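You operate a simulated robot arm through the tools that you are given. There is no shell and no other tool. Be economical: measure what you need, move in short steps, check, and stop when the job is done.

The job below is to be done with a simulated robot arm. You get a single attempt, and the scene is never put back.

TASK
Torque the loose bush bolt and paint-mark it.
Fine: one of the three stands proud; 25 N m, red driver, no red lamp; driver and marker back in their holders; the other two untouched.

Only the result counts: the job must be done as asked and must still hold three seconds after the hand-in. Knocking over, shifting, dropping, spilling or breaking anything else fails it.

THE ROBOT
A 6-joint arm with a fingered hand, hanging from a carriage that runs on a gantry, over the field with the corners [-2.39, -0.384], [0.21, -0.384], [0.21, 0.896], [-2.39, 0.896] (x, y) and turns from -357 to 330 degrees about z. Base frame: it is fixed where the carriage stands at the start and does not move with it; the origin is on the floor, on the carriage's upright axis, x ahead of it, y to its left, z up; the surface under the hand at the start is at about z = 0.86. Units: m, degrees, N and s.
With the tool pointing down near the work surface it reaches from about 0.1 to 0.64 m from the robot's upright axis, wherever it stands. Its first joint turns from -166.0 to 166.0 degrees. Places, roughly: number one bush bolt [0.9, -0.2, 0.9]; number three bush bolt [0.9, -0.2, 0.9]; number two bush bolt [0.9, -0.2, 0.9]. Payload 4 kg.
The tool frame sits at the grasp point between the pads (the TCP): z along the fingers, y along the line on which they close. The tips reach 0.03 m beyond it. Largest opening 0.104 m; the body of the gripper starts 0.035 m behind the TCP. The gripper is a hand of 5 fingers: y runs from the thumb to the fingers, the wrist lies at [-0.015, -0.113, -0.19] in the tool frame, and closing takes about 1.5 s.
Orientation is that of the tool frame in the base frame, as a unit quaternion [w, x, y, z]. With the fingers straight down and the wrist toward the robot, the tool's x, y and z point along [0, 1, 0], [1, 0, 0] and [0, 0, -1] of the base frame.

THE INTERFACE
- The arm moves only by the tool play_rows. Its argument "moves" is a list of rows, each a list of 6 numbers: the shift along the base's x, y, z in mm, then the turn, a rotation vector about the base's x, y, z in rad. In form: [[tx, ty, tz, wx, wy, wz], ...]. A call has 1 to 20 rows; each row is the pose to reach, as a shift and turn from the pose commanded when the call began. "claw" is the gripper command, from -1 (fully open) to 1 (shut), values between in proportion, set as the call begins (left out, the last holds). Each row takes 0.2 s and may step no farther than 0.05 m and 8.6 degrees from the row before; otherwise, or with a gripper value out of range, the whole call is refused. A pose out of reach is approached as far as the arm can. The call stops where the force on the tool passes 40 N (or 10 N more than at its start, if that is more) or the arm is blocked; 0.2 s more then pass. Each finger travels about 0.045 m/s and halts on what it meets, pressing with about 30 N; the grip force reading is that of the motor and also rises with nothing between the fingers. The clock runs only during rows and for 0.2 s after the last one: add rows that repeat a pose to give the fingers time. It gives the time, the measured TCP pose, the force on the tool (base axes), the opening and the grip force at its end, in the units of the frame above (readings bear some noise), with the torque about the TCP (base axes, N m) and any sound that the robot's microphone picked up.
- Cameras (640 x 400 px; columns grow to the right, rows downward): "scene" is now at [0.2591, -0.0385, 1.8049]; the picture's right is [-0.34, -0.94, 0.00], its down [-0.80, 0.28, -0.53] and it looks along [0.50, -0.18, -0.85] (base axes); focal length 282 px, centre (320, 200). "wrist" rides on the gripper at [0.06, -0.084, -0.119] in the tool frame; the picture's right is [-0.79, 0.29, -0.54], its down [-0.56, -0.71, 0.44] and it looks along [-0.26, 0.65, 0.72] (tool axes); focal length 234 px, centre (320, 200). There is no depth. A picture from a camera that has moved, and an enlarged one, comes with that camera's place and axes in the base frame and with its lens. The place of the scene camera against the robot may be out by one fixed shift of up to 0.018 m in any direction.
- snapshot(camera): a new picture of that camera. The clock stands still meanwhile.
- raise_lower(by): slides the trunk up (or, below 0, down) by that many m; the arm and the scene camera ride with it, the base frame stays. It gives what a move gives, with no picture.
- steer(legs): drives the robot by 1 to 6 legs, each [ahead, left, turn to the left] in m, m and degrees, along the robot's own axes; the way and the turn of a leg run together, so that a leg with both is an arc; at most 1.5 m and 180 degrees a leg. The arm and the cameras ride along, it lands a little off, and it stops where it bumps. It keeps to its track: a leg is cut to what the track allows. It gives what a move gives.
- set_grasp(shape): the hand has 5 fingers and takes this shape, open, in about a second: jaw (thumb against the fingers, like two jaws); tri (thumb and two fingers); tip (a fingertip pinch); poke (one finger out to press); point (the index stretched); flat (the hand flat); cup (the hand cupped); fist (a fist). The gripper value then closes the fingers along that shape, each until it touches; the sizes above hold for jaw. It gives what a move gives, with no picture.
- pan_tilt(pan, tilt): turns the head with the scene camera to pan (to the left, within 155 degrees either way) and tilt (down, from -29 to 69), counted from straight ahead of the robot. It gives what a move gives.
- enlarge(camera, box): a new picture of the part [left, top, right, bottom] of that camera's present view, enlarged. The clock stands still meanwhile.
- hand_in(): hands the job in; it is judged then, once.

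Go step by step. Nothing tells you exact positions but the pictures and the camera data: compare them with the known pose of the tool, close in by small moves and look again before you grip or let go. The budget is 120 turns and 82 pictures, counting those below and the enlarged ones. Unless the task says otherwise, let go and move clear before handing in.

The tools are called after "Request:" as name(argument=value, ...) on one line, values as JSON. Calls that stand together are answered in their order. play_rows: Moves the arm, as the interface text tells. Its arguments: {"type":"object","properties":{"moves":{"type":"array"},"claw":{"type":"number"}},"required":["moves"]} The other tools are called the same way: raise_lower (by) slides the trunk up or down; set_grasp (shape) gives the hand a shape; steer (legs) drives the base; pan_tilt (pan, tilt) turns the head that bears the scene camera; snapshot (camera) takes a picture; enlarge (camera, box) takes an enlarged picture of a part of a camera's view; hand_in () hands the job in.

At the start:

```text
t: 0.0
position: [0.6542, -0.1152, 1.313]
ee_rot: [0.0, 0.707, 0.707, 0.0]
contact_force: [0.4, -0.1, -0.2]
torque: [0.01, 0.04, 0.0]
opening: 0.1037
grip_force: 0.0
shape: jaw
trunk travel left (down, up): [-0.525, 0.073]
robot x, y, heading: [-0.0, -0.0005, -0.1]
head pan, tilt: [-19.6, 58.1]
```

scene: 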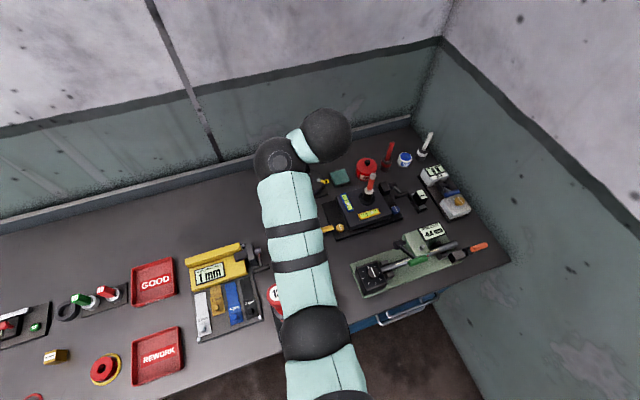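
wrist: 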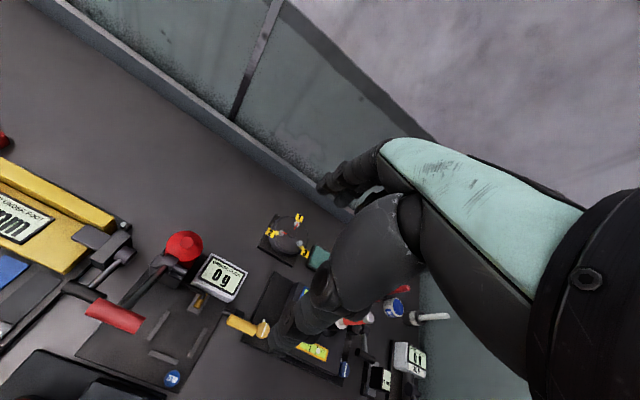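

I see a bench with several stations. The bush bolts should be near the black/yellow fixture around [0.9,-0.2]. I'll enlarge the pictures to identify the parts.

Request:
enlarge(camera="scene", box=[300, 120, 500, 300])

Request:
enlarge(camera="wrist", box=[60, 180, 460, 400])

Request:
enlarge(camera="scene", box=[140, 220, 340, 390])

```text
2.22 times, centred on (400, 210) of scene
camera zoom: at [0.2591, -0.0385, 1.8049], right [-0.34, -0.94, 0.0], down [-0.8, 0.28, -0.53], along [0.5, -0.18, -0.85], focal length 628 px, centre (142, 178)
```

zoom: 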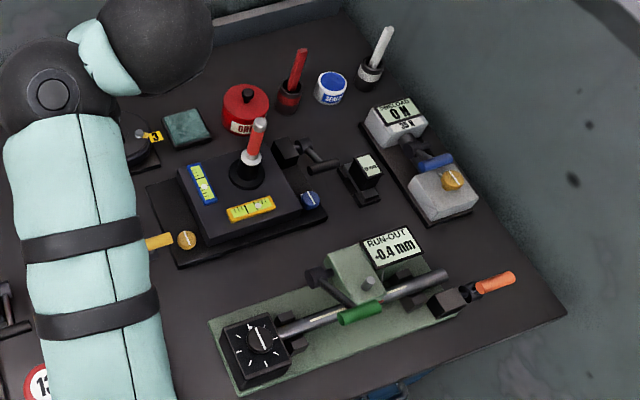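

```text
1.60 times, centred on (260, 290) of wrist
camera zoom: at [0.5711, -0.0555, 1.4323], right [0.29, -0.79, 0.54], down [-0.71, -0.56, -0.43], along [0.65, -0.26, -0.72], focal length 375 px, centre (416, 56)
```

zoom: 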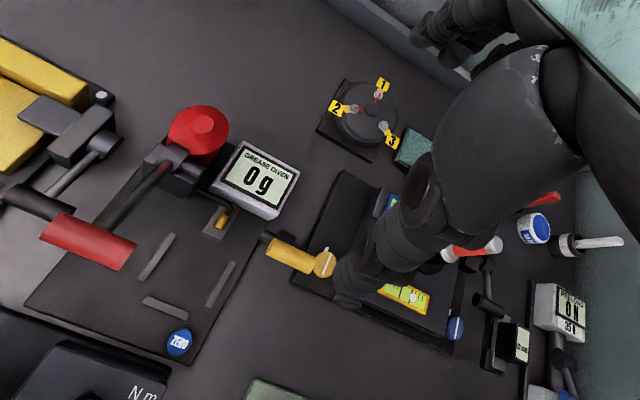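

```text
2.35 times, centred on (240, 305) of scene
camera zoom: at [0.2591, -0.0385, 1.8049], right [-0.34, -0.94, 0.0], down [-0.8, 0.28, -0.53], along [0.5, -0.18, -0.85], focal length 665 px, centre (508, -47)
```

zoom: 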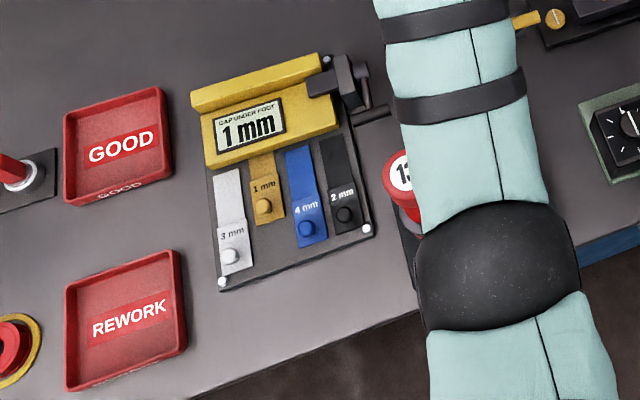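

The bush disc with bolts 1–3 is partly hidden by the arm, and there are a dial/"N m" station and pens in cups. I'll swing the arm to the left to see it all.

Request:
play_rows(moves=[[-20, 40, 0, 0, 0, 0], [-40, 80, 0, 0, 0, 0], [-60, 120, 0, 0, 0, 0], [-80, 160, 0, 0, 0, 0], [-100, 200, 0, 0, 0, 0], [-120, 240, 0, 0, 0, 0], [-140, 280, 0, 0, 0, 0], [-160, 320, 0, 0, 0, 0], [-180, 360, 0, 0, 0, 0], [-200, 400, 0, 0, 0, 0], [-220, 440, 0, 0, 0, 0]])

Request:
snapshot(camera="scene")

```text
t: 2.4
position: [0.4593, 0.325, 1.2863]
ee_rot: [-0.002, 0.706, 0.709, 0.004]
contact_force: [-0.3, -0.6, -0.3]
torque: [0.0, 0.01, 0.0]
opening: 0.1039
grip_force: 0.1
shape: jaw
out of reach, approached as far as the arm can: row 9, 10, 11
trunk travel left (down, up): [-0.525, 0.073]
robot x, y, heading: [-0.0011, -0.0029, -0.2]
head pan, tilt: [-19.6, 58.1]
```

```text
76 pictures are left
camera scene: at [0.2591, -0.0387, 1.8049], right [-0.34, -0.94, 0.0], down [-0.8, 0.28, -0.53], along [0.5, -0.18, -0.85], focal length 282 px, centre (320, 200)
```

scene: 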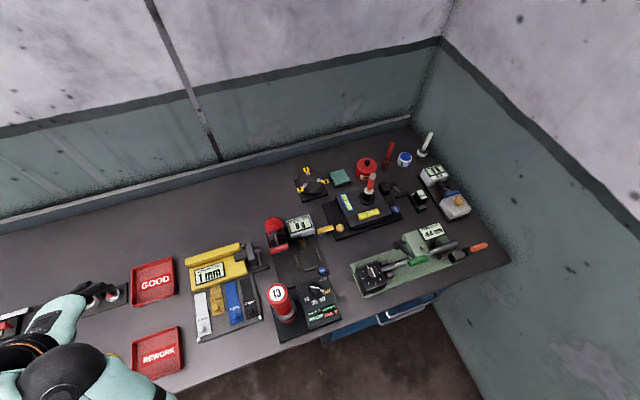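

Request:
enlarge(camera="scene", box=[255, 265, 355, 345])

Request:
enlarge(camera="scene", box=[285, 155, 355, 211])

Request:
enlarge(camera="scene", box=[345, 125, 445, 205])

Request:
enlarge(camera="scene", box=[0, 270, 140, 382])

```text
5.00 times, centred on (305, 305) of scene
camera zoom: at [0.2591, -0.0387, 1.8049], right [-0.34, -0.94, 0.0], down [-0.8, 0.28, -0.53], along [0.5, -0.18, -0.85], focal length 1413 px, centre (395, -325)
```

zoom: 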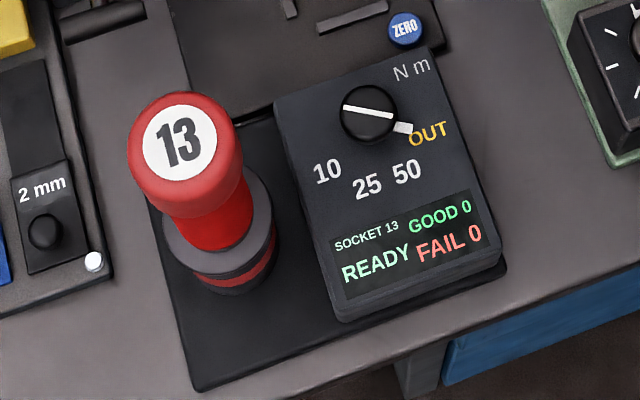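

```text
7.14 times, centred on (320, 183) of scene
camera zoom: at [0.2591, -0.0387, 1.8049], right [-0.34, -0.94, 0.0], down [-0.8, 0.28, -0.53], along [0.5, -0.18, -0.85], focal length 2018 px, centre (320, 321)
```

zoom: 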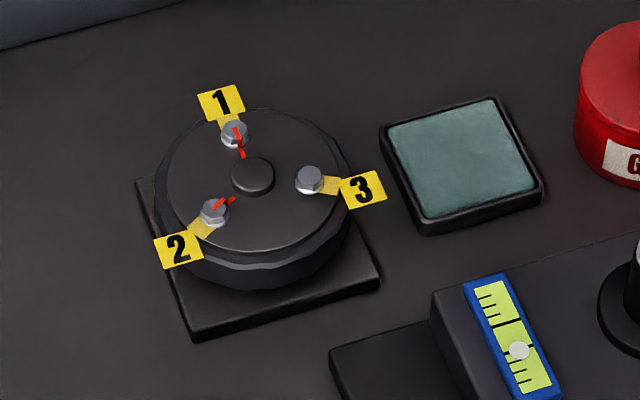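

```text
5.00 times, centred on (395, 165) of scene
camera zoom: at [0.2591, -0.0387, 1.8049], right [-0.34, -0.94, 0.0], down [-0.8, 0.28, -0.53], along [0.5, -0.18, -0.85], focal length 1413 px, centre (-55, 375)
```

zoom: 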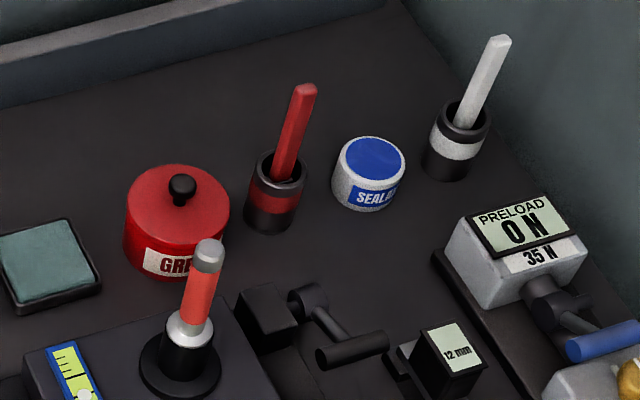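

```text
3.57 times, centred on (70, 326) of scene
camera zoom: at [0.2591, -0.0387, 1.8049], right [-0.34, -0.94, 0.0], down [-0.8, 0.28, -0.53], along [0.5, -0.18, -0.85], focal length 1009 px, centre (1213, -250)
```

zoom: 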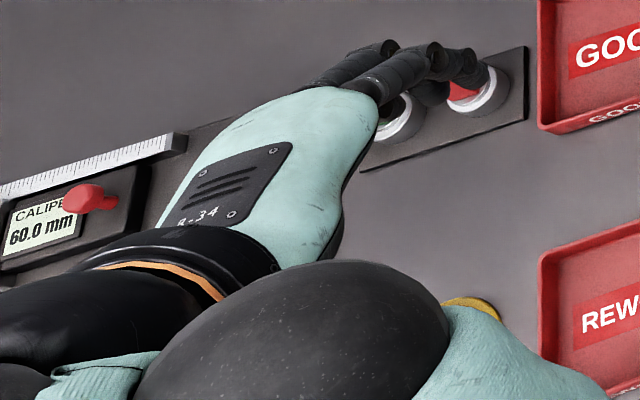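

The driver is "13" with a dial now at OUT (needs 25); bolts 1 and 2 already have red marks and bolt 3 does not. I'll bring the wrist camera round for a closer look at the bolts and the driver station.

Request:
play_rows(moves=[[20, -40, 0, 0, 0, 0], [40, -80, 0, 0, 0, 0], [60, -120, 0, 0, 0, 0], [80, -160, 0, 0, 0, 0], [95, -200, -10, 0, 0, 0], [110, -240, -30, 0, 0, 0], [120, -280, -50, 0, 0, 0], [130, -320, -70, 0, 0, 0], [135, -350, -90, 0, 0, 0], [140, -380, -110, 0, 0, 0], [140, -410, -130, 0, 0, 0], [140, -425, -140, 0, 0, 0]])

Request:
snapshot(camera="wrist")

```text
t: 5.0
position: [0.597, -0.1013, 1.1488]
ee_rot: [-0.001, 0.708, 0.706, 0.001]
contact_force: [0.6, 0.3, 0.7]
torque: [0.01, 0.04, 0.03]
opening: 0.1041
grip_force: 0.0
shape: jaw
out of reach, approached as far as the arm can: row 9, 10
trunk travel left (down, up): [-0.525, 0.073]
robot x, y, heading: [-0.0002, 0.0007, -0.2]
head pan, tilt: [-19.6, 58.1]
```

```text
71 pictures are left
camera wrist: at [0.5147, -0.0419, 1.2681], right [0.29, -0.79, 0.54], down [-0.71, -0.55, -0.44], along [0.65, -0.26, -0.72], focal length 234 px, centre (320, 200)
```

wrist: 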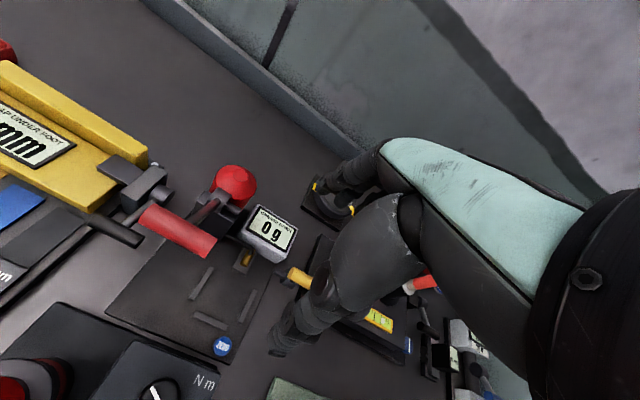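

The hand hides the bush here; I'll shift right so the bush falls left of the fingers in the view.

Request:
play_rows(moves=[[0, -40, 0, 0, 0, 0], [0, -80, 0, 0, 0, 0], [0, -120, -20, 0, 0, 0], [0, -140, -40, 0, 0, 0]])

Request:
snapshot(camera="wrist")

```text
t: 6.0
position: [0.5993, -0.2397, 1.1081]
ee_rot: [0.001, 0.707, 0.707, 0.0]
contact_force: [1.3, -0.8, -0.5]
torque: [-0.03, 0.03, 0.0]
opening: 0.1039
grip_force: 0.1
shape: jaw
trunk travel left (down, up): [-0.525, 0.073]
robot x, y, heading: [-0.0005, 0.0026, -0.2]
head pan, tilt: [-19.6, 58.1]
```

```text
70 pictures are left
camera wrist: at [0.5167, -0.1798, 1.2278], right [0.29, -0.79, 0.54], down [-0.71, -0.56, -0.44], along [0.65, -0.26, -0.72], focal length 234 px, centre (320, 200)
```

wrist: 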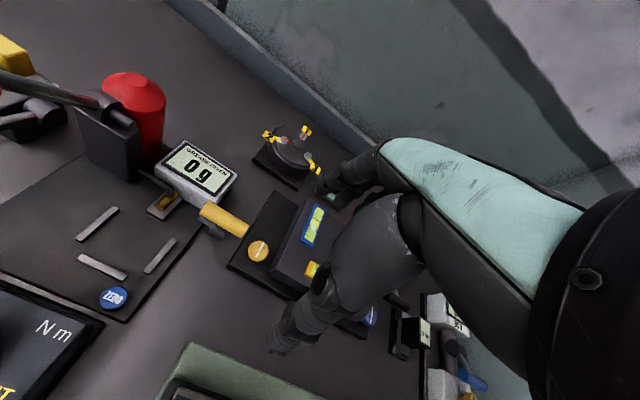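

Request:
enlarge(camera="wrist", box=[244, 115, 334, 205])

```text
4.44 times, centred on (289, 160) of wrist
camera zoom: at [0.5167, -0.1798, 1.2278], right [0.29, -0.79, 0.54], down [-0.71, -0.56, -0.44], along [0.65, -0.26, -0.72], focal length 1041 px, centre (458, 378)
```

zoom: 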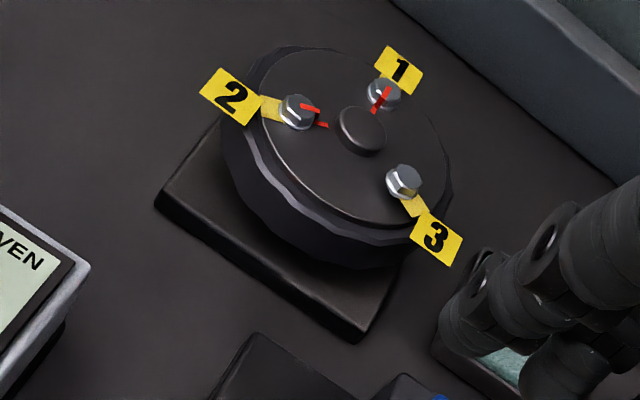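

Bolt 3 (unmarked) is the suspect, near (0.874, -0.232). I'll tilt the hand up for a low side view to be sure which one stands proud.

Request:
play_rows(moves=[[0, 0, 0, 0, -0.12, 0], [0, 0, 0, 0, -0.24, 0], [0, 0, 0, 0, -0.36, 0], [0, 0, -20, 0, -0.48, 0], [0, 0, -40, 0, -0.6, 0], [20, -5, -60, 0, -0.65, 0], [40, -10, -80, 0, -0.65, 0]])

Request:
snapshot(camera="wrist")

```text
t: 7.6
position: [0.6378, -0.2507, 1.0276]
ee_rot: [0.226, 0.67, 0.67, 0.225]
contact_force: [-0.4, 1.4, -1.5]
torque: [0.01, -0.13, -0.03]
opening: 0.1039
grip_force: 0.0
shape: jaw
trunk travel left (down, up): [-0.525, 0.073]
robot x, y, heading: [0.0016, -0.0019, 0.0]
head pan, tilt: [-19.6, 58.1]
```

```text
68 pictures are left
camera wrist: at [0.499, -0.1909, 1.0724], right [-0.1, -0.79, 0.61], down [-0.3, -0.56, -0.77], along [0.95, -0.26, -0.18], focal length 234 px, centre (320, 200)
```

wrist: 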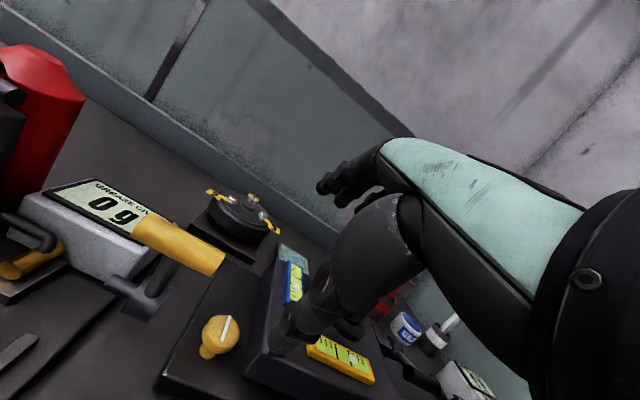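

Request:
enlarge(camera="wrist", box=[193, 175, 293, 245])

```text
5.71 times, centred on (243, 210) of wrist
camera zoom: at [0.499, -0.1909, 1.0724], right [-0.1, -0.79, 0.61], down [-0.3, -0.56, -0.77], along [0.95, -0.26, -0.18], focal length 1338 px, centre (760, 143)
```

zoom: 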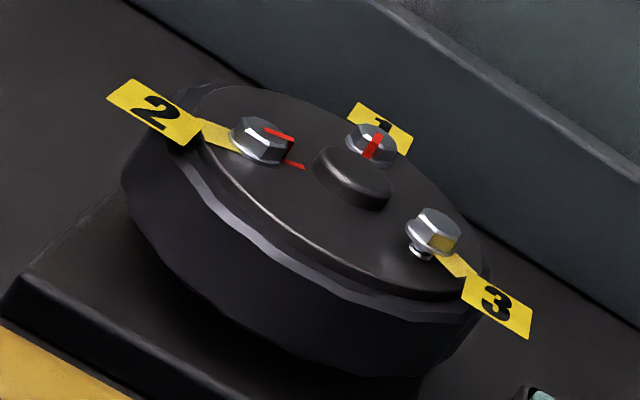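

Bolt 3's shank is visible: it's the loose one, head top ≈ (0.861, -0.230, 0.932). Now I'll look at the driver and the dial with the wrist camera.

Request:
play_rows(moves=[[-40, 0, 20, 0, 0.05, 0], [-80, 0, 40, 0, 0.17, 0], [-120, 20, 60, 0, 0.29, 0], [-160, 40, 80, 0, 0.41, 0], [-190, 70, 110, 0, 0.53, 0], [-210, 100, 140, 0, 0.65, 0], [-230, 130, 170, 0, 0.65, 0], [-230, 165, 180, 0, 0.65, 0]])

Request:
snapshot(camera="wrist")

Request:
snapshot(camera="scene")

```text
refused: row 5 steps farther than a row can; nothing moved
```

```text
66 pictures are left
camera wrist: at [0.499, -0.1909, 1.0724], right [-0.1, -0.79, 0.61], down [-0.3, -0.56, -0.77], along [0.95, -0.26, -0.18], focal length 234 px, centre (320, 200)
```

wrist: 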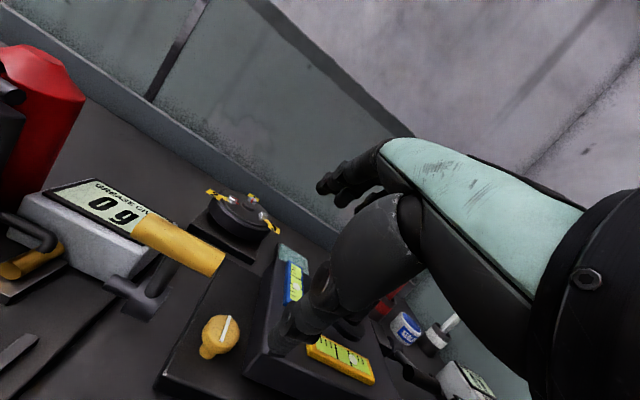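

```text
65 pictures are left
camera scene: at [0.2589, -0.0385, 1.8048], right [-0.34, -0.94, 0.0], down [-0.8, 0.28, -0.53], along [0.5, -0.18, -0.85], focal length 282 px, centre (320, 200)
```

scene: 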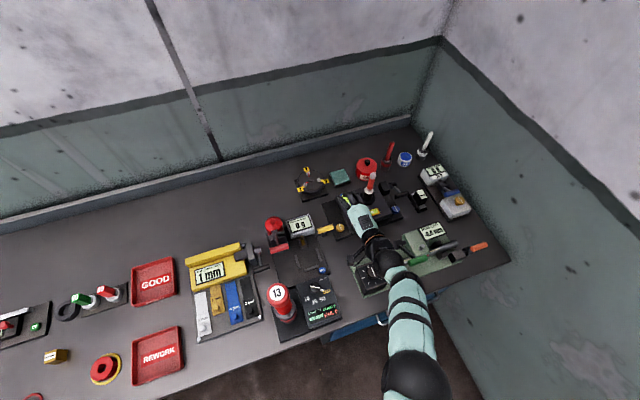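

The row step was too long; same move with smaller steps.

Request:
play_rows(moves=[[-35, 0, 20, 0, 0.05, 0], [-70, 0, 40, 0, 0.17, 0], [-105, 15, 60, 0, 0.29, 0], [-140, 30, 80, 0, 0.41, 0], [-165, 55, 105, 0, 0.53, 0], [-190, 80, 130, 0, 0.65, 0], [-210, 110, 155, 0, 0.65, 0], [-230, 140, 175, 0, 0.65, 0], [-230, 165, 180, 0, 0.65, 0]])

Request:
snapshot(camera="wrist")

```text
t: 9.6
position: [0.4389, -0.0839, 1.1182]
ee_rot: [0.003, 0.708, 0.706, 0.0]
contact_force: [-0.2, -0.3, 0.3]
torque: [-0.03, -0.05, -0.01]
opening: 0.1041
grip_force: 0.1
shape: jaw
out of reach, approached as far as the arm can: row 6, 7, 8, 9
trunk travel left (down, up): [-0.525, 0.073]
robot x, y, heading: [0.0001, 0.0032, -0.4]
head pan, tilt: [-19.6, 58.1]
```

```text
64 pictures are left
camera wrist: at [0.3565, -0.0232, 1.2394], right [0.28, -0.79, 0.55], down [-0.71, -0.56, -0.44], along [0.65, -0.26, -0.71], focal length 234 px, centre (320, 200)
```

wrist: 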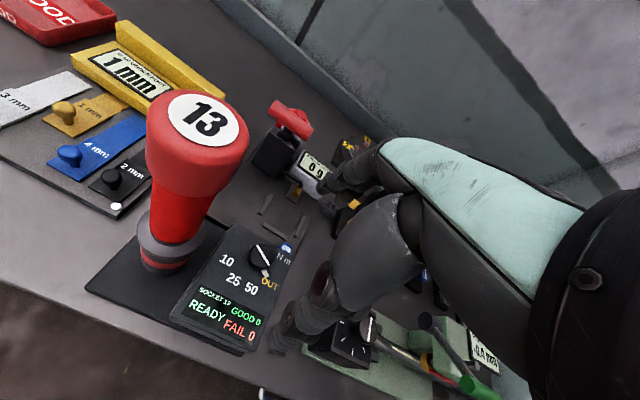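

Request:
enlarge(camera="wrist", box=[80, 80, 300, 360])

```text
1.43 times, centred on (190, 220) of wrist
camera zoom: at [0.3565, -0.0232, 1.2394], right [0.28, -0.79, 0.55], down [-0.71, -0.56, -0.44], along [0.65, -0.26, -0.71], focal length 334 px, centre (506, 171)
```

zoom: 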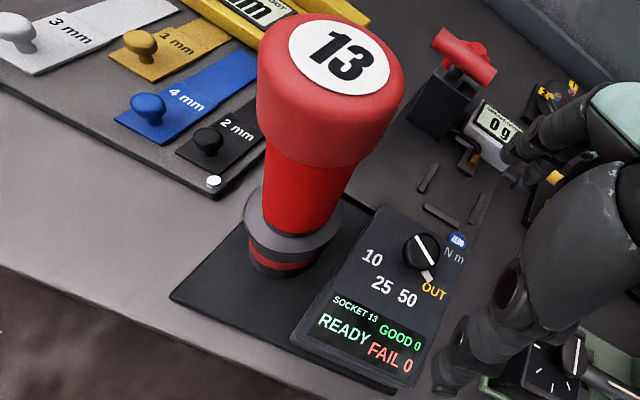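

The driver stands at about (0.442, 0.013), top z≈1.147. I need a lower, second view of the driver and dial for depth; moving back and lower.

Request:
play_rows(moves=[[-25, -20, 0, 0, 0, 0], [-50, -40, 0, 0, 0, 0], [-75, -60, -20, 0, -0.1, 0], [-100, -80, -40, 0, -0.2, 0], [-120, -86, -70, 0, -0.3, 0], [-140, -86, -100, 0, -0.35, 0], [-140, -86, -130, 0, -0.4, 0]])

Request:
snapshot(camera="wrist")

```text
t: 11.2
position: [0.3027, -0.1774, 0.9889]
ee_rot: [0.141, 0.693, 0.693, 0.14]
contact_force: [0.5, 0.5, -1.0]
torque: [-0.01, 0.01, 0.01]
opening: 0.1039
grip_force: 0.0
shape: jaw
out of reach, approached as far as the arm can: row 1, 2
trunk travel left (down, up): [-0.525, 0.073]
robot x, y, heading: [-0.0023, 0.0004, -0.1]
head pan, tilt: [-19.6, 58.1]
```

```text
62 pictures are left
camera wrist: at [0.1802, -0.1164, 1.067], right [0.05, -0.79, 0.61], down [-0.48, -0.56, -0.68], along [0.87, -0.26, -0.41], focal length 234 px, centre (320, 200)
```

wrist: 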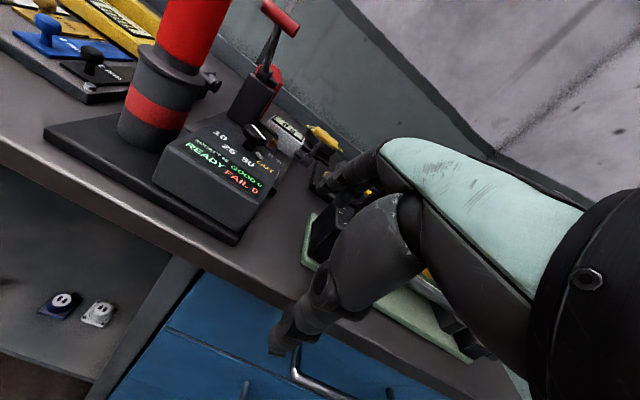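

Request:
enlarge(camera="wrist", box=[30, 0, 300, 260])

Request:
enlarge(camera="wrist", box=[200, 100, 300, 180])

```text
1.54 times, centred on (165, 130) of wrist
camera zoom: at [0.1802, -0.1164, 1.067], right [0.05, -0.79, 0.61], down [-0.48, -0.56, -0.68], along [0.87, -0.26, -0.41], focal length 360 px, centre (558, 308)
```

zoom: 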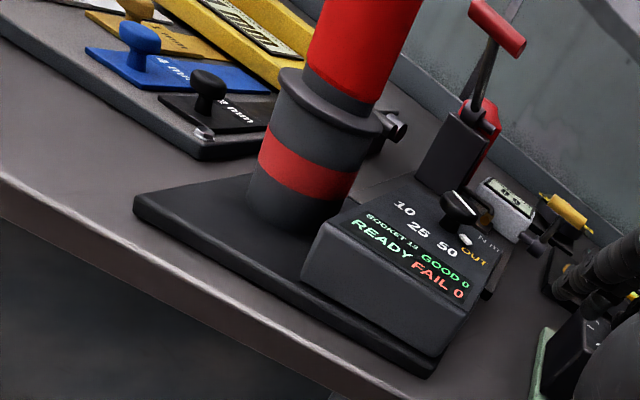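

```text
5.00 times, centred on (250, 140) of wrist
camera zoom: at [0.1802, -0.1164, 1.067], right [0.05, -0.79, 0.61], down [-0.48, -0.56, -0.68], along [0.87, -0.26, -0.41], focal length 1171 px, centre (670, 500)
```

zoom: 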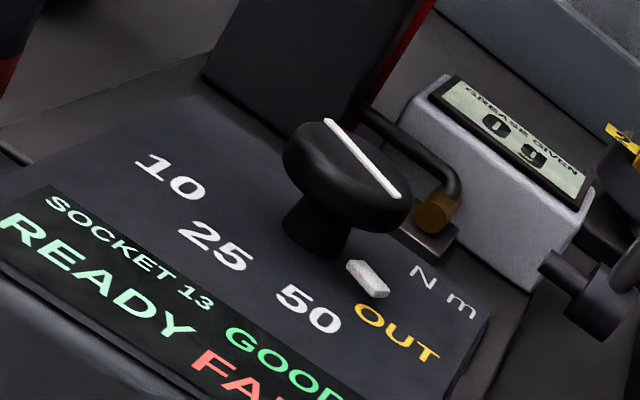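

Knob top is at about (0.480, -0.082, 0.950), Ø≈36 mm; driver sits beside it. I'll untilt, then yaw the hand so that turning the dial clockwise swings the wrist away from the driver.

Request:
play_rows(moves=[[25, 0, 25, 0, 0.12, 0], [50, 0, 50, 0, 0.24, 0], [85, 0, 80, 0, 0.36, 0], [120, 0, 90, 0, 0.4, 0], [150, 0, 90, 0, 0.4, 0]], claw=-0.2)

Request:
play_rows(moves=[[0, 0, 0, 0, 0, 0.14], [0, 0, 0, 0, 0, 0.28], [0, 0, 0, 0, 0, 0.42], [0, 0, 0, 0, 0, 0.56], [0, 0, 0, 0, 0, 0.7], [0, 0, 0, 0, 0, 0.84], [0, 0, 0, 0, 0, 0.98], [0, 0, 0, 0, 0, 1.05]])

Request:
snapshot(camera="scene")

Request:
snapshot(camera="wrist")

```text
t: 12.4
position: [0.4524, -0.1736, 1.0807]
ee_rot: [0.0, 0.708, 0.706, -0.002]
contact_force: [-0.9, -0.7, 0.3]
torque: [-0.02, -0.03, -0.01]
opening: 0.0629
grip_force: 0.1
shape: jaw
trunk travel left (down, up): [-0.525, 0.073]
robot x, y, heading: [0.002, -0.0004, -0.1]
head pan, tilt: [-19.6, 58.1]
```

```text
t: 14.2
position: [0.4871, -0.2033, 1.0525]
ee_rot: [0.001, 0.257, 0.966, -0.001]
contact_force: [-0.2, 0.1, -0.3]
torque: [0.0, -0.01, 0.01]
opening: 0.0629
grip_force: 0.1
shape: jaw
out of reach, approached as far as the arm can: row 3, 4, 5, 6, 7, 8
trunk travel left (down, up): [-0.525, 0.073]
robot x, y, heading: [-0.0033, -0.0013, -0.0]
head pan, tilt: [-19.6, 58.1]
```

```text
59 pictures are left
camera scene: at [0.2591, -0.0386, 1.8049], right [-0.34, -0.94, 0.0], down [-0.8, 0.28, -0.53], along [0.5, -0.18, -0.85], focal length 282 px, centre (320, 200)
```

scene: 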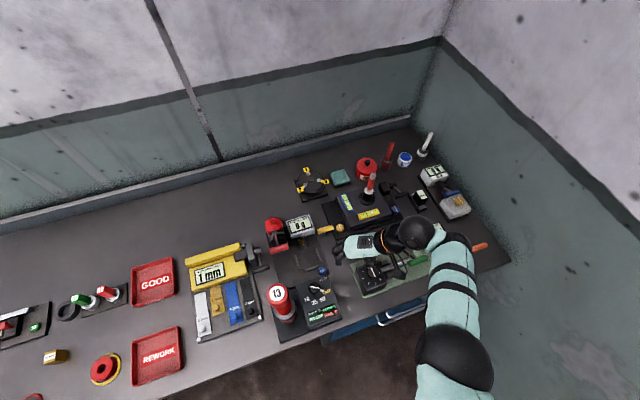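

```text
58 pictures are left
camera wrist: at [0.3937, -0.2461, 1.1722], right [0.83, -0.14, 0.54], down [0.13, -0.89, -0.43], along [0.55, 0.43, -0.72], focal length 234 px, centre (320, 200)
```

wrist: 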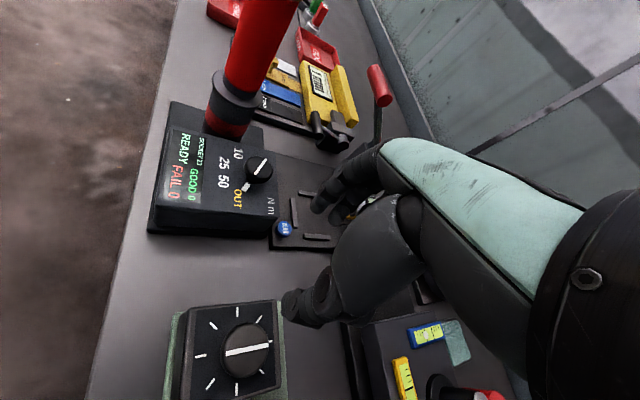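

The hand fits; TCP projects at about (331,240) in the wrist view. Moving low over the knob, stopping above it to check.

Request:
play_rows(moves=[[0, 0, -30, 0, 0, 0], [0, 30, -40, 0, 0, 0], [-3, 60, -40, 0, 0, 0], [-5, 90, -40, 0, 0, 0], [-7, 121, -40, 0, 0, 0]])

Request:
snapshot(camera="wrist")

Request:
enlarge(camera="scene", box=[250, 225, 410, 335])

```text
t: 15.4
position: [0.4815, -0.0781, 1.0103]
ee_rot: [0.0, 0.259, 0.966, -0.001]
contact_force: [-0.1, -0.1, -0.6]
torque: [0.03, -0.01, 0.01]
opening: 0.0629
grip_force: 0.1
shape: jaw
trunk travel left (down, up): [-0.525, 0.073]
robot x, y, heading: [0.0022, 0.0001, -0.5]
head pan, tilt: [-19.6, 58.1]
```

```text
57 pictures are left
camera wrist: at [0.3873, -0.1215, 1.1305], right [0.83, -0.14, 0.54], down [0.13, -0.89, -0.43], along [0.55, 0.43, -0.72], focal length 234 px, centre (320, 200)
```

wrist: 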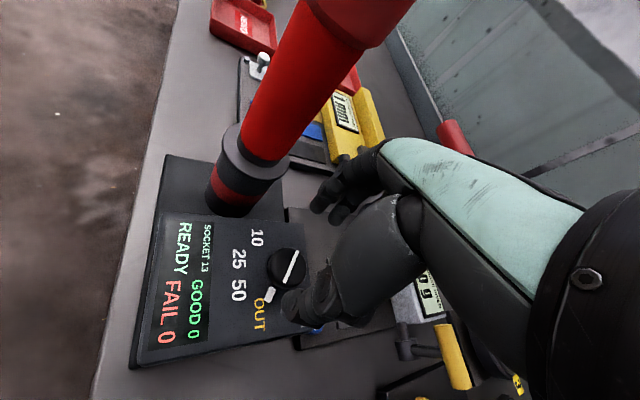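

```text
3.64 times, centred on (330, 280) of scene
camera zoom: at [0.2591, -0.0386, 1.8049], right [-0.34, -0.94, 0.0], down [-0.8, 0.28, -0.53], along [0.5, -0.18, -0.85], focal length 1027 px, centre (284, -91)
```

zoom: 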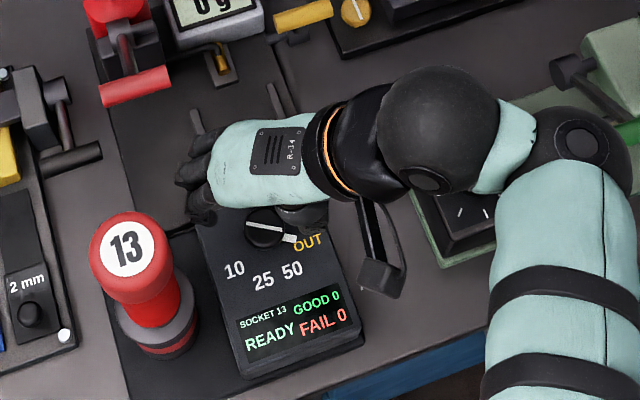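

Alignment is good to ~4 mm. Descending with the correction, then closing on the knob.

Request:
play_rows(moves=[[-1, -4, -15, 0, 0, 0], [-1, -4, -30, 0, 0, 0], [-1, -4, -42, 0, 0, 0], [-1, -4, -42, 0, 0, 0]])

Request:
snapshot(camera="wrist")

```text
t: 16.4
position: [0.4811, -0.0831, 0.9692]
ee_rot: [0.001, 0.257, 0.966, -0.002]
contact_force: [0.1, 0.0, 1.0]
torque: [0.03, -0.01, -0.02]
opening: 0.0628
grip_force: 0.0
shape: jaw
trunk travel left (down, up): [-0.525, 0.073]
robot x, y, heading: [-0.0001, 0.0022, -0.1]
head pan, tilt: [-19.6, 58.1]
```

```text
55 pictures are left
camera wrist: at [0.387, -0.126, 1.0893], right [0.83, -0.14, 0.54], down [0.13, -0.89, -0.43], along [0.55, 0.43, -0.72], focal length 234 px, centre (320, 200)
```

wrist: 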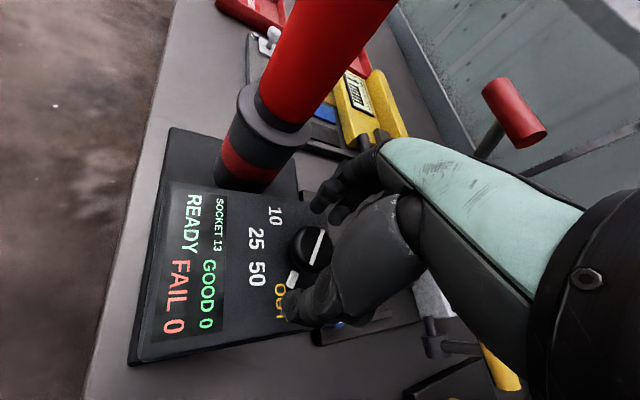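

Request:
play_rows(moves=[[0, 0, 0, 0, 0, 0], [0, 0, 0, 0, 0, 0], [0, 0, 0, 0, 0, 0], [0, 0, 0, 0, 0, 0], [0, 0, 0, 0, 0, 0], [0, 0, 0, 0, 0, 0]], claw=0.7)

Request:
snapshot(camera="wrist")

```text
t: 17.8
position: [0.4802, -0.0838, 0.9699]
ee_rot: [0.0, 0.258, 0.966, -0.001]
contact_force: [-3.3, -3.8, 3.1]
torque: [-0.11, 0.1, 0.02]
opening: 0.0267
grip_force: 29.9
shape: jaw
trunk travel left (down, up): [-0.525, 0.073]
robot x, y, heading: [-0.0001, 0.002, 0.1]
head pan, tilt: [-19.6, 58.1]
```

```text
54 pictures are left
camera wrist: at [0.3866, -0.1267, 1.0895], right [0.83, -0.14, 0.54], down [0.13, -0.89, -0.43], along [0.55, 0.43, -0.72], focal length 234 px, centre (320, 200)
```

wrist: 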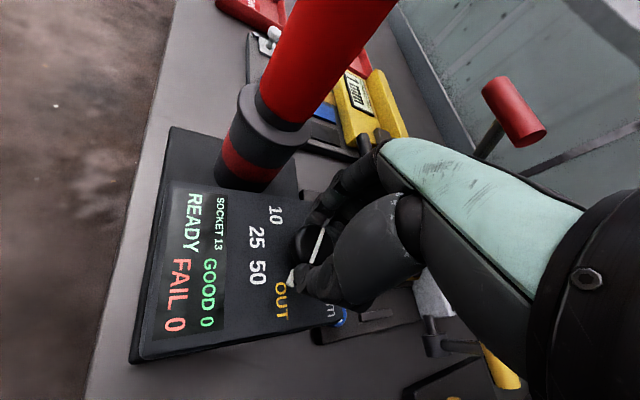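

Gripped. Turning clockwise by about 40° first and looking.

Request:
play_rows(moves=[[0, 0, 0, 0, 0, -0.1], [0, 0, 0, 0, 0, -0.2], [0, 0, 0, 0, 0, -0.3], [0, 0, 0, 0, 0, -0.4], [0, 0, 0, 0, 0, -0.5], [0, 0, 0, 0, 0, -0.6], [0, 0, 0, 0, 0, -0.7]])

Request:
snapshot(camera="wrist")

Request:
enlarge(camera="scene", box=[280, 265, 380, 345])

```text
t: 19.4
position: [0.4793, -0.0832, 0.9692]
ee_rot: [0.0, 0.574, 0.819, 0.0]
contact_force: [-5.8, -2.5, 7.2]
torque: [-0.09, 0.23, -0.02]
opening: 0.0266
grip_force: 29.7
shape: jaw
trunk travel left (down, up): [-0.525, 0.073]
robot x, y, heading: [-0.0016, 0.001, -0.2]
head pan, tilt: [-19.6, 58.1]
```

```text
53 pictures are left
camera wrist: at [0.3807, -0.0557, 1.0893], right [0.54, -0.64, 0.54], down [-0.47, -0.77, -0.43], along [0.69, -0.02, -0.72], focal length 234 px, centre (320, 200)
```

wrist: 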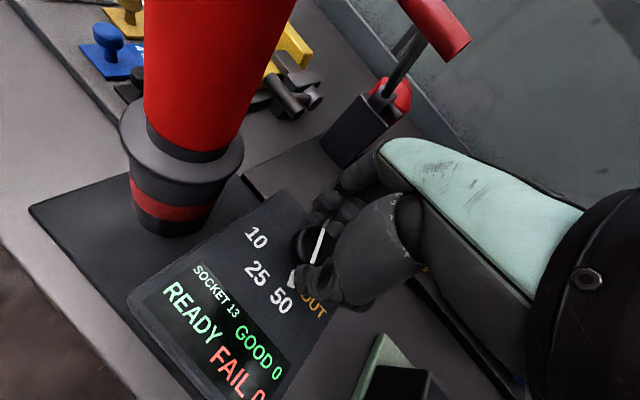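

```text
5.00 times, centred on (330, 305) of scene
camera zoom: at [0.2589, -0.0388, 1.8049], right [-0.34, -0.94, 0.0], down [-0.8, 0.28, -0.53], along [0.5, -0.18, -0.85], focal length 1413 px, centre (270, -325)
```

zoom: 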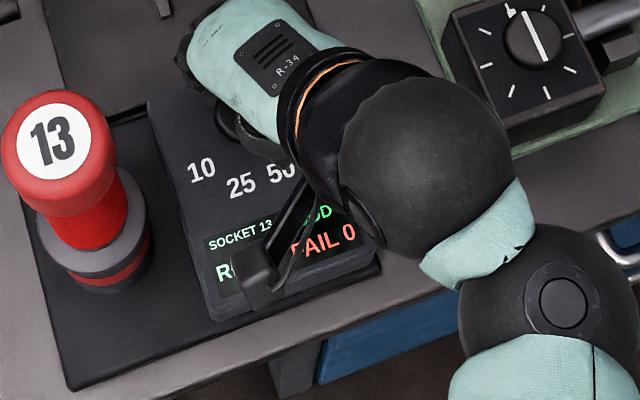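

Request:
enlarge(camera="wrist", box=[220, 190, 380, 340])

```text
2.67 times, centred on (300, 265) of wrist
camera zoom: at [0.3807, -0.0557, 1.0893], right [0.54, -0.64, 0.54], down [-0.47, -0.77, -0.43], along [0.69, -0.02, -0.72], focal length 624 px, centre (373, 27)
```

zoom: 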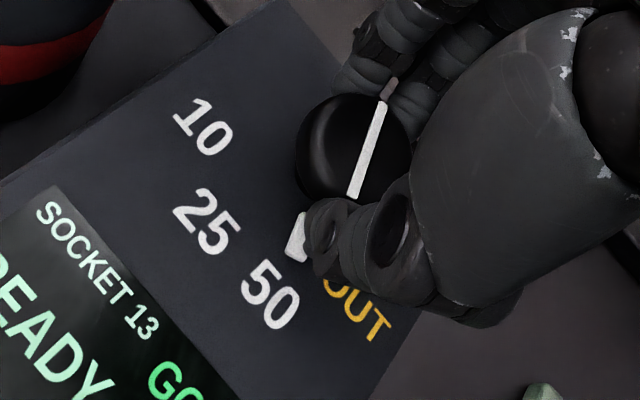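

The pointer tab now points at 50; another ~40° is needed. To keep the wrist from the driver I'll release, yaw back and regrip.

Request:
play_rows(moves=[[0, 0, 0, 0, 0, 0], [0, 0, 0, 0, 0, 0], [0, 0, 0, 0, 0, 0], [0, 0, 0, 0, 0, 0], [0, 0, 0, 0, 0, 0.14], [0, 0, 0, 0, 0, 0.28], [0, 0, 0, 0, 0, 0.42], [0, 0, 0, 0, 0, 0.56], [0, 0, 0, 0, 0, 0.7]], claw=-0.2)

Request:
enlarge(camera="wrist", box=[220, 190, 380, 340])

```text
t: 21.4
position: [0.4795, -0.0823, 0.9704]
ee_rot: [0.0, 0.257, 0.966, 0.0]
contact_force: [-0.4, 0.1, 0.0]
torque: [0.02, -0.01, 0.02]
opening: 0.0619
grip_force: 0.0
shape: jaw
trunk travel left (down, up): [-0.525, 0.073]
robot x, y, heading: [-0.0008, 0.0024, 0.0]
head pan, tilt: [-19.6, 58.1]
```

```text
2.67 times, centred on (300, 265) of wrist
camera zoom: at [0.3859, -0.1257, 1.0891], right [0.83, -0.14, 0.54], down [0.13, -0.89, -0.44], along [0.54, 0.43, -0.72], focal length 624 px, centre (373, 27)
```

zoom: 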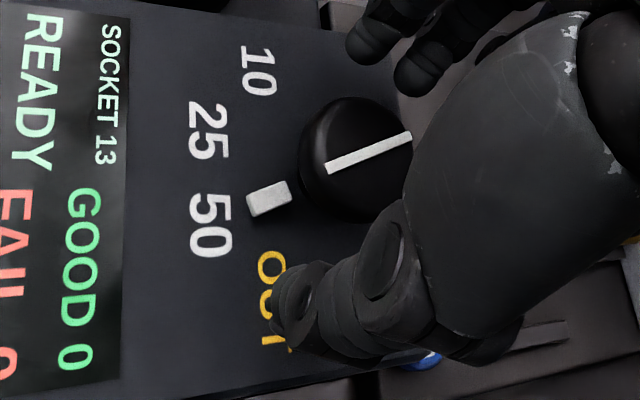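

At 50 now. Gripping again and turning another ~41°.

Request:
play_rows(moves=[[0, 0, 0, 0, 0, 0], [0, 0, 0, 0, 0, 0], [0, 0, 0, 0, 0, 0], [0, 0, 0, 0, 0, 0], [0, 0, 0, 0, 0, 0], [0, 0, 0, 0, 0, -0.1], [0, 0, 0, 0, 0, -0.2], [0, 0, 0, 0, 0, -0.3], [0, 0, 0, 0, 0, -0.4], [0, 0, 0, 0, 0, -0.5], [0, 0, 0, 0, 0, -0.6], [0, 0, 0, 0, 0, -0.71]], claw=0.7)

Request:
play_rows(moves=[[0, 0, 0, 0, 0, 0], [0, 0, 0, 0, 0, 0], [0, 0, 0, 0, 0, 0], [0, 0, 0, 0, 0, 0], [0, 0, 15, 0, 0, 0], [0, 0, 40, 0, 0, 0], [0, -20, 70, 0, 0, 0], [0, -50, 70, 0, 0, 0], [0, -80, 70, 0, 0, 0]], claw=-0.2)

Request:
enlarge(camera="scene", box=[255, 265, 355, 345])

Request:
snapshot(camera="wrist")

```text
t: 24.0
position: [0.4789, -0.0818, 0.9689]
ee_rot: [-0.001, 0.578, 0.816, -0.001]
contact_force: [-6.1, 0.4, 5.3]
torque: [0.01, 0.23, 0.04]
opening: 0.0269
grip_force: 29.8
shape: jaw
trunk travel left (down, up): [-0.525, 0.073]
robot x, y, heading: [0.0003, -0.0038, 0.3]
head pan, tilt: [-19.6, 58.1]
```

```text
t: 26.0
position: [0.4789, -0.1631, 1.0392]
ee_rot: [0.0, 0.578, 0.816, 0.001]
contact_force: [0.5, 0.4, 0.5]
torque: [-0.02, 0.02, -0.04]
opening: 0.0622
grip_force: 0.0
shape: jaw
trunk travel left (down, up): [-0.525, 0.073]
robot x, y, heading: [0.0015, 0.0043, -0.0]
head pan, tilt: [-19.6, 58.1]
```

```text
5.00 times, centred on (305, 305) of scene
camera zoom: at [0.2591, -0.0385, 1.8049], right [-0.34, -0.94, 0.0], down [-0.8, 0.28, -0.53], along [0.5, -0.18, -0.85], focal length 1413 px, centre (395, -325)
```

zoom: 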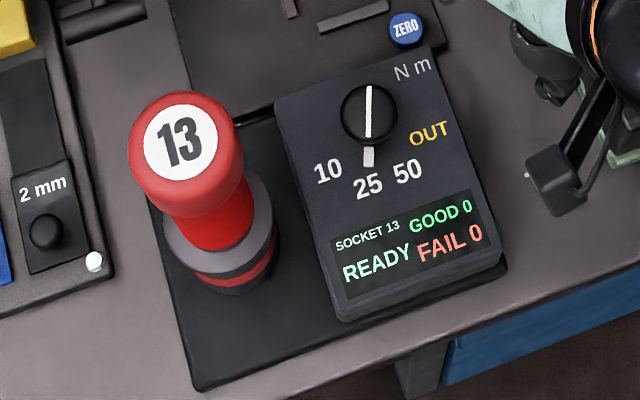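

```text
48 pictures are left
camera wrist: at [0.3814, -0.1346, 1.1604], right [0.53, -0.65, 0.54], down [-0.48, -0.76, -0.43], along [0.7, -0.03, -0.72], focal length 234 px, centre (320, 200)
```

wrist: 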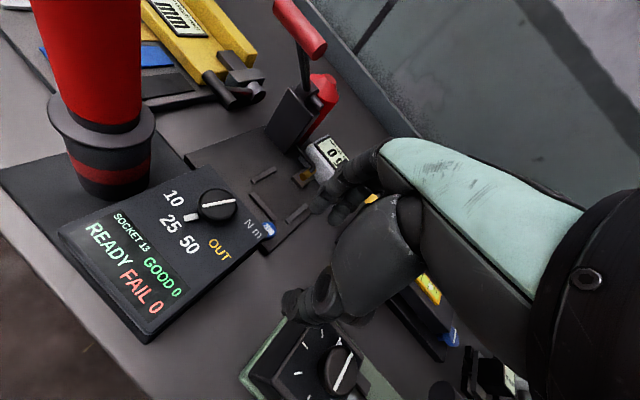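

The dial now reads 25. Next I'll back the carriage up ~0.16 m so the arm has height over the driver, and raise the trunk a bit.

Request:
steer(legs=[[-0.16, 0, 0]])

Request:
raise_lower(by=0.06)

Request:
play_rows(moves=[[0, 0, 30, 0, 0, -0.12], [20, 0, 60, 0, 0, -0.24], [40, 0, 90, 0, 0, -0.34], [70, 20, 110, 0, 0, -0.34], [80, 50, 130, 0, 0, -0.34], [90, 80, 130, 0, 0, -0.34], [100, 110, 130, 0, 0, -0.34]], claw=-1)

Request:
snapshot(camera="wrist")

```text
t: 27.4
position: [0.3209, -0.1628, 1.0402]
ee_rot: [0.0, 0.577, 0.817, -0.001]
contact_force: [-0.1, 0.4, 0.1]
torque: [0.0, -0.02, 0.02]
opening: 0.0619
grip_force: 0.0
shape: jaw
trunk travel left (down, up): [-0.525, 0.073]
robot x, y, heading: [-0.1596, -0.0001, -0.0]
head pan, tilt: [-19.6, 58.1]
```

```text
t: 28.4
position: [0.3222, -0.1623, 1.1]
ee_rot: [0.0, 0.577, 0.817, 0.0]
contact_force: [0.6, -0.1, -0.6]
torque: [0.0, -0.03, 0.01]
opening: 0.062
grip_force: 0.2
shape: jaw
trunk travel left (down, up): [-0.585, 0.013]
robot x, y, heading: [-0.1614, -0.0015, 0.1]
head pan, tilt: [-19.6, 58.1]
```

```text
t: 30.0
position: [0.4213, -0.052, 1.2302]
ee_rot: [0.0, 0.707, 0.707, 0.0]
contact_force: [0.5, -0.5, -0.1]
torque: [0.03, 0.01, 0.0]
opening: 0.1037
grip_force: 0.0
shape: jaw
trunk travel left (down, up): [-0.585, 0.013]
robot x, y, heading: [-0.16, 0.0032, 0.1]
head pan, tilt: [-19.6, 58.1]
```

```text
47 pictures are left
camera wrist: at [0.3386, 0.0071, 1.3501], right [0.29, -0.79, 0.54], down [-0.71, -0.56, -0.43], along [0.65, -0.26, -0.72], focal length 234 px, centre (320, 200)
```

wrist: 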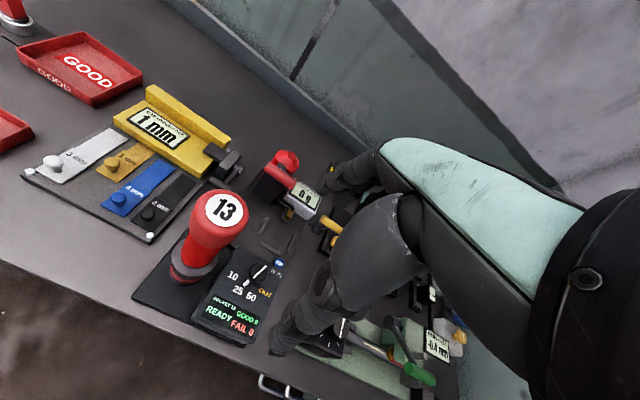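

Cap top triangulates to (0.447, 0.015, 1.141). Hovering over it, then checking.

Request:
play_rows(moves=[[10, 30, 0, 0, 0, 0], [25, 67, 0, 0, 0, 0], [25, 67, -25, 0, 0, 0], [25, 67, -40, 0, 0, 0], [25, 67, -40, 0, 0, 0]])

Request:
snapshot(camera="wrist")

```text
t: 31.2
position: [0.4486, 0.0144, 1.1899]
ee_rot: [0.0, 0.707, 0.708, -0.001]
contact_force: [-0.3, 0.2, -0.5]
torque: [-0.02, 0.01, -0.01]
opening: 0.1036
grip_force: 0.1
shape: jaw
trunk travel left (down, up): [-0.585, 0.013]
robot x, y, heading: [-0.1584, 0.0, 0.0]
head pan, tilt: [-19.6, 58.1]
```

```text
46 pictures are left
camera wrist: at [0.3652, 0.0743, 1.3095], right [0.29, -0.79, 0.54], down [-0.71, -0.56, -0.43], along [0.65, -0.26, -0.72], focal length 234 px, centre (320, 200)
```

wrist: 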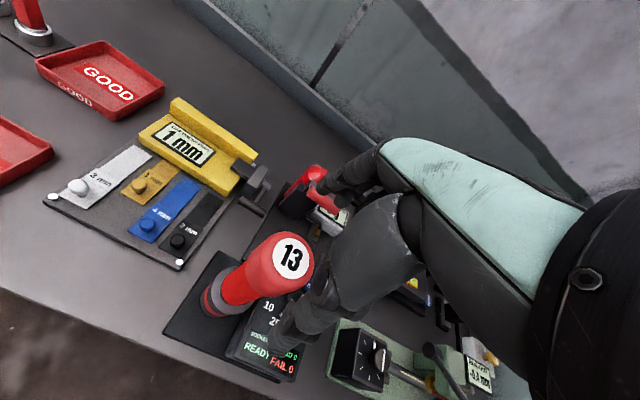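

Aligned within a few mm. Descending to grip the cap at TCP z≈1.113.

Request:
play_rows(moves=[[-1, 3, -15, 0, 0, 0], [-1, 3, -30, 0, 0, 0], [-1, 3, -45, 0, 0, 0], [-1, 3, -60, 0, 0, 0], [-1, 3, -75, 0, 0, 0], [-1, 3, -77, 0, 0, 0]])

Request:
snapshot(camera="wrist")

Request:
enlarge(camera="scene", box=[290, 210, 450, 320])

```text
t: 32.6
position: [0.4446, 0.0169, 1.113]
ee_rot: [0.0, 0.707, 0.707, 0.0]
contact_force: [0.2, -0.5, -0.3]
torque: [-0.02, 0.02, 0.01]
opening: 0.1036
grip_force: 0.0
shape: jaw
trunk travel left (down, up): [-0.585, 0.013]
robot x, y, heading: [-0.1567, -0.0004, 0.3]
head pan, tilt: [-19.6, 58.1]
```

```text
45 pictures are left
camera wrist: at [0.3625, 0.077, 1.233], right [0.29, -0.79, 0.54], down [-0.71, -0.56, -0.43], along [0.65, -0.26, -0.72], focal length 234 px, centre (320, 200)
```

wrist: 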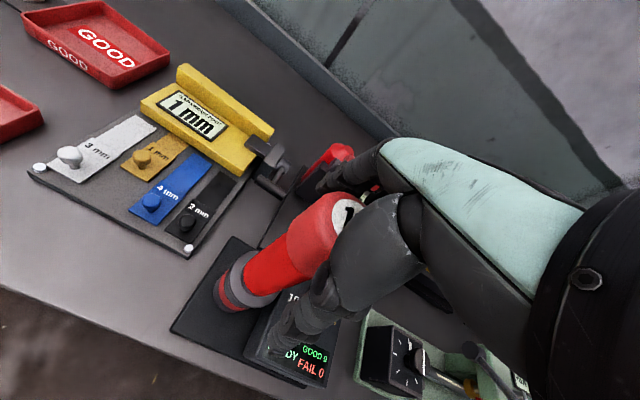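

```text
3.64 times, centred on (370, 265) of scene
camera zoom: at [0.1006, -0.0384, 1.8649], right [-0.33, -0.94, 0.0], down [-0.8, 0.28, -0.53], along [0.5, -0.18, -0.85], focal length 1027 px, centre (138, -36)
```

zoom: 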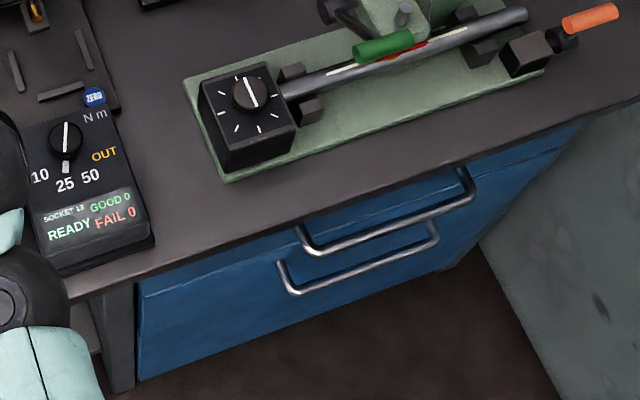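

The cap lies inside the hand. Closing.

Request:
play_rows(moves=[[0, 0, 0, 0, 0, 0], [0, 0, 0, 0, 0, 0], [0, 0, 0, 0, 0, 0], [0, 0, 0, 0, 0, 0], [0, 0, 0, 0, 0, 0], [0, 0, 0, 0, 0, 0], [0, 0, 0, 0, 0, 0], [0, 0, 0, 0, 0, 0]], claw=1)

Request:
snapshot(camera="wrist")

```text
t: 34.4
position: [0.4451, 0.0169, 1.1125]
ee_rot: [0.0, 0.707, 0.707, -0.001]
contact_force: [0.0, -0.3, -0.8]
torque: [0.0, 0.05, -0.02]
opening: 0.0414
grip_force: 30.0
shape: jaw
trunk travel left (down, up): [-0.585, 0.013]
robot x, y, heading: [-0.1555, -0.0024, -0.2]
head pan, tilt: [-19.6, 58.1]
```

```text
43 pictures are left
camera wrist: at [0.3618, 0.077, 1.2325], right [0.29, -0.79, 0.54], down [-0.71, -0.56, -0.43], along [0.65, -0.26, -0.72], focal length 234 px, centre (320, 200)
```

wrist: 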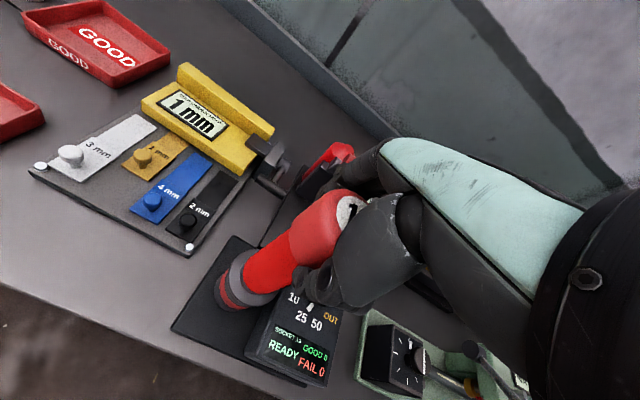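

Held (30 N). Lifting straight up in small steps.

Request:
play_rows(moves=[[0, 0, 10, 0, 0, 0], [0, 0, 20, 0, 0, 0], [0, 0, 35, 0, 0, 0], [0, 0, 50, 0, 0, 0], [0, 0, 65, 0, 0, 0], [0, 0, 80, 0, 0, 0], [0, 0, 100, 0, 0, 0], [0, 0, 120, 0, 0, 0], [0, 0, 140, 0, 0, 0]])

Request:
snapshot(camera="wrist")

```text
t: 36.4
position: [0.4441, 0.0167, 1.2526]
ee_rot: [0.0, 0.707, 0.708, -0.001]
contact_force: [0.2, -0.8, -8.4]
torque: [-0.01, 0.06, -0.01]
opening: 0.0417
grip_force: 30.0
shape: jaw
trunk travel left (down, up): [-0.585, 0.013]
robot x, y, heading: [-0.1604, 0.0005, 0.0]
head pan, tilt: [-19.6, 58.1]
```

```text
42 pictures are left
camera wrist: at [0.3609, 0.0775, 1.3725], right [0.29, -0.79, 0.54], down [-0.71, -0.56, -0.44], along [0.65, -0.26, -0.72], focal length 234 px, centre (320, 200)
```

wrist: 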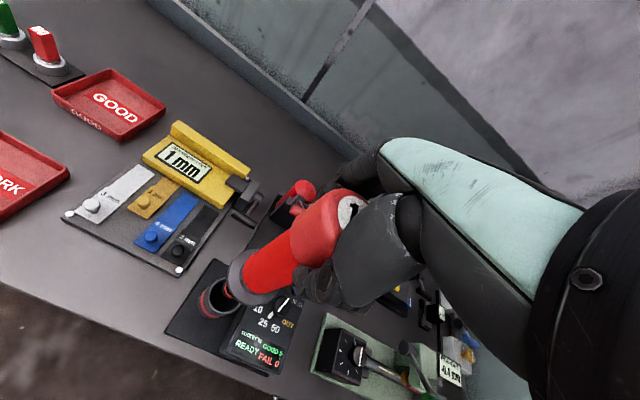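

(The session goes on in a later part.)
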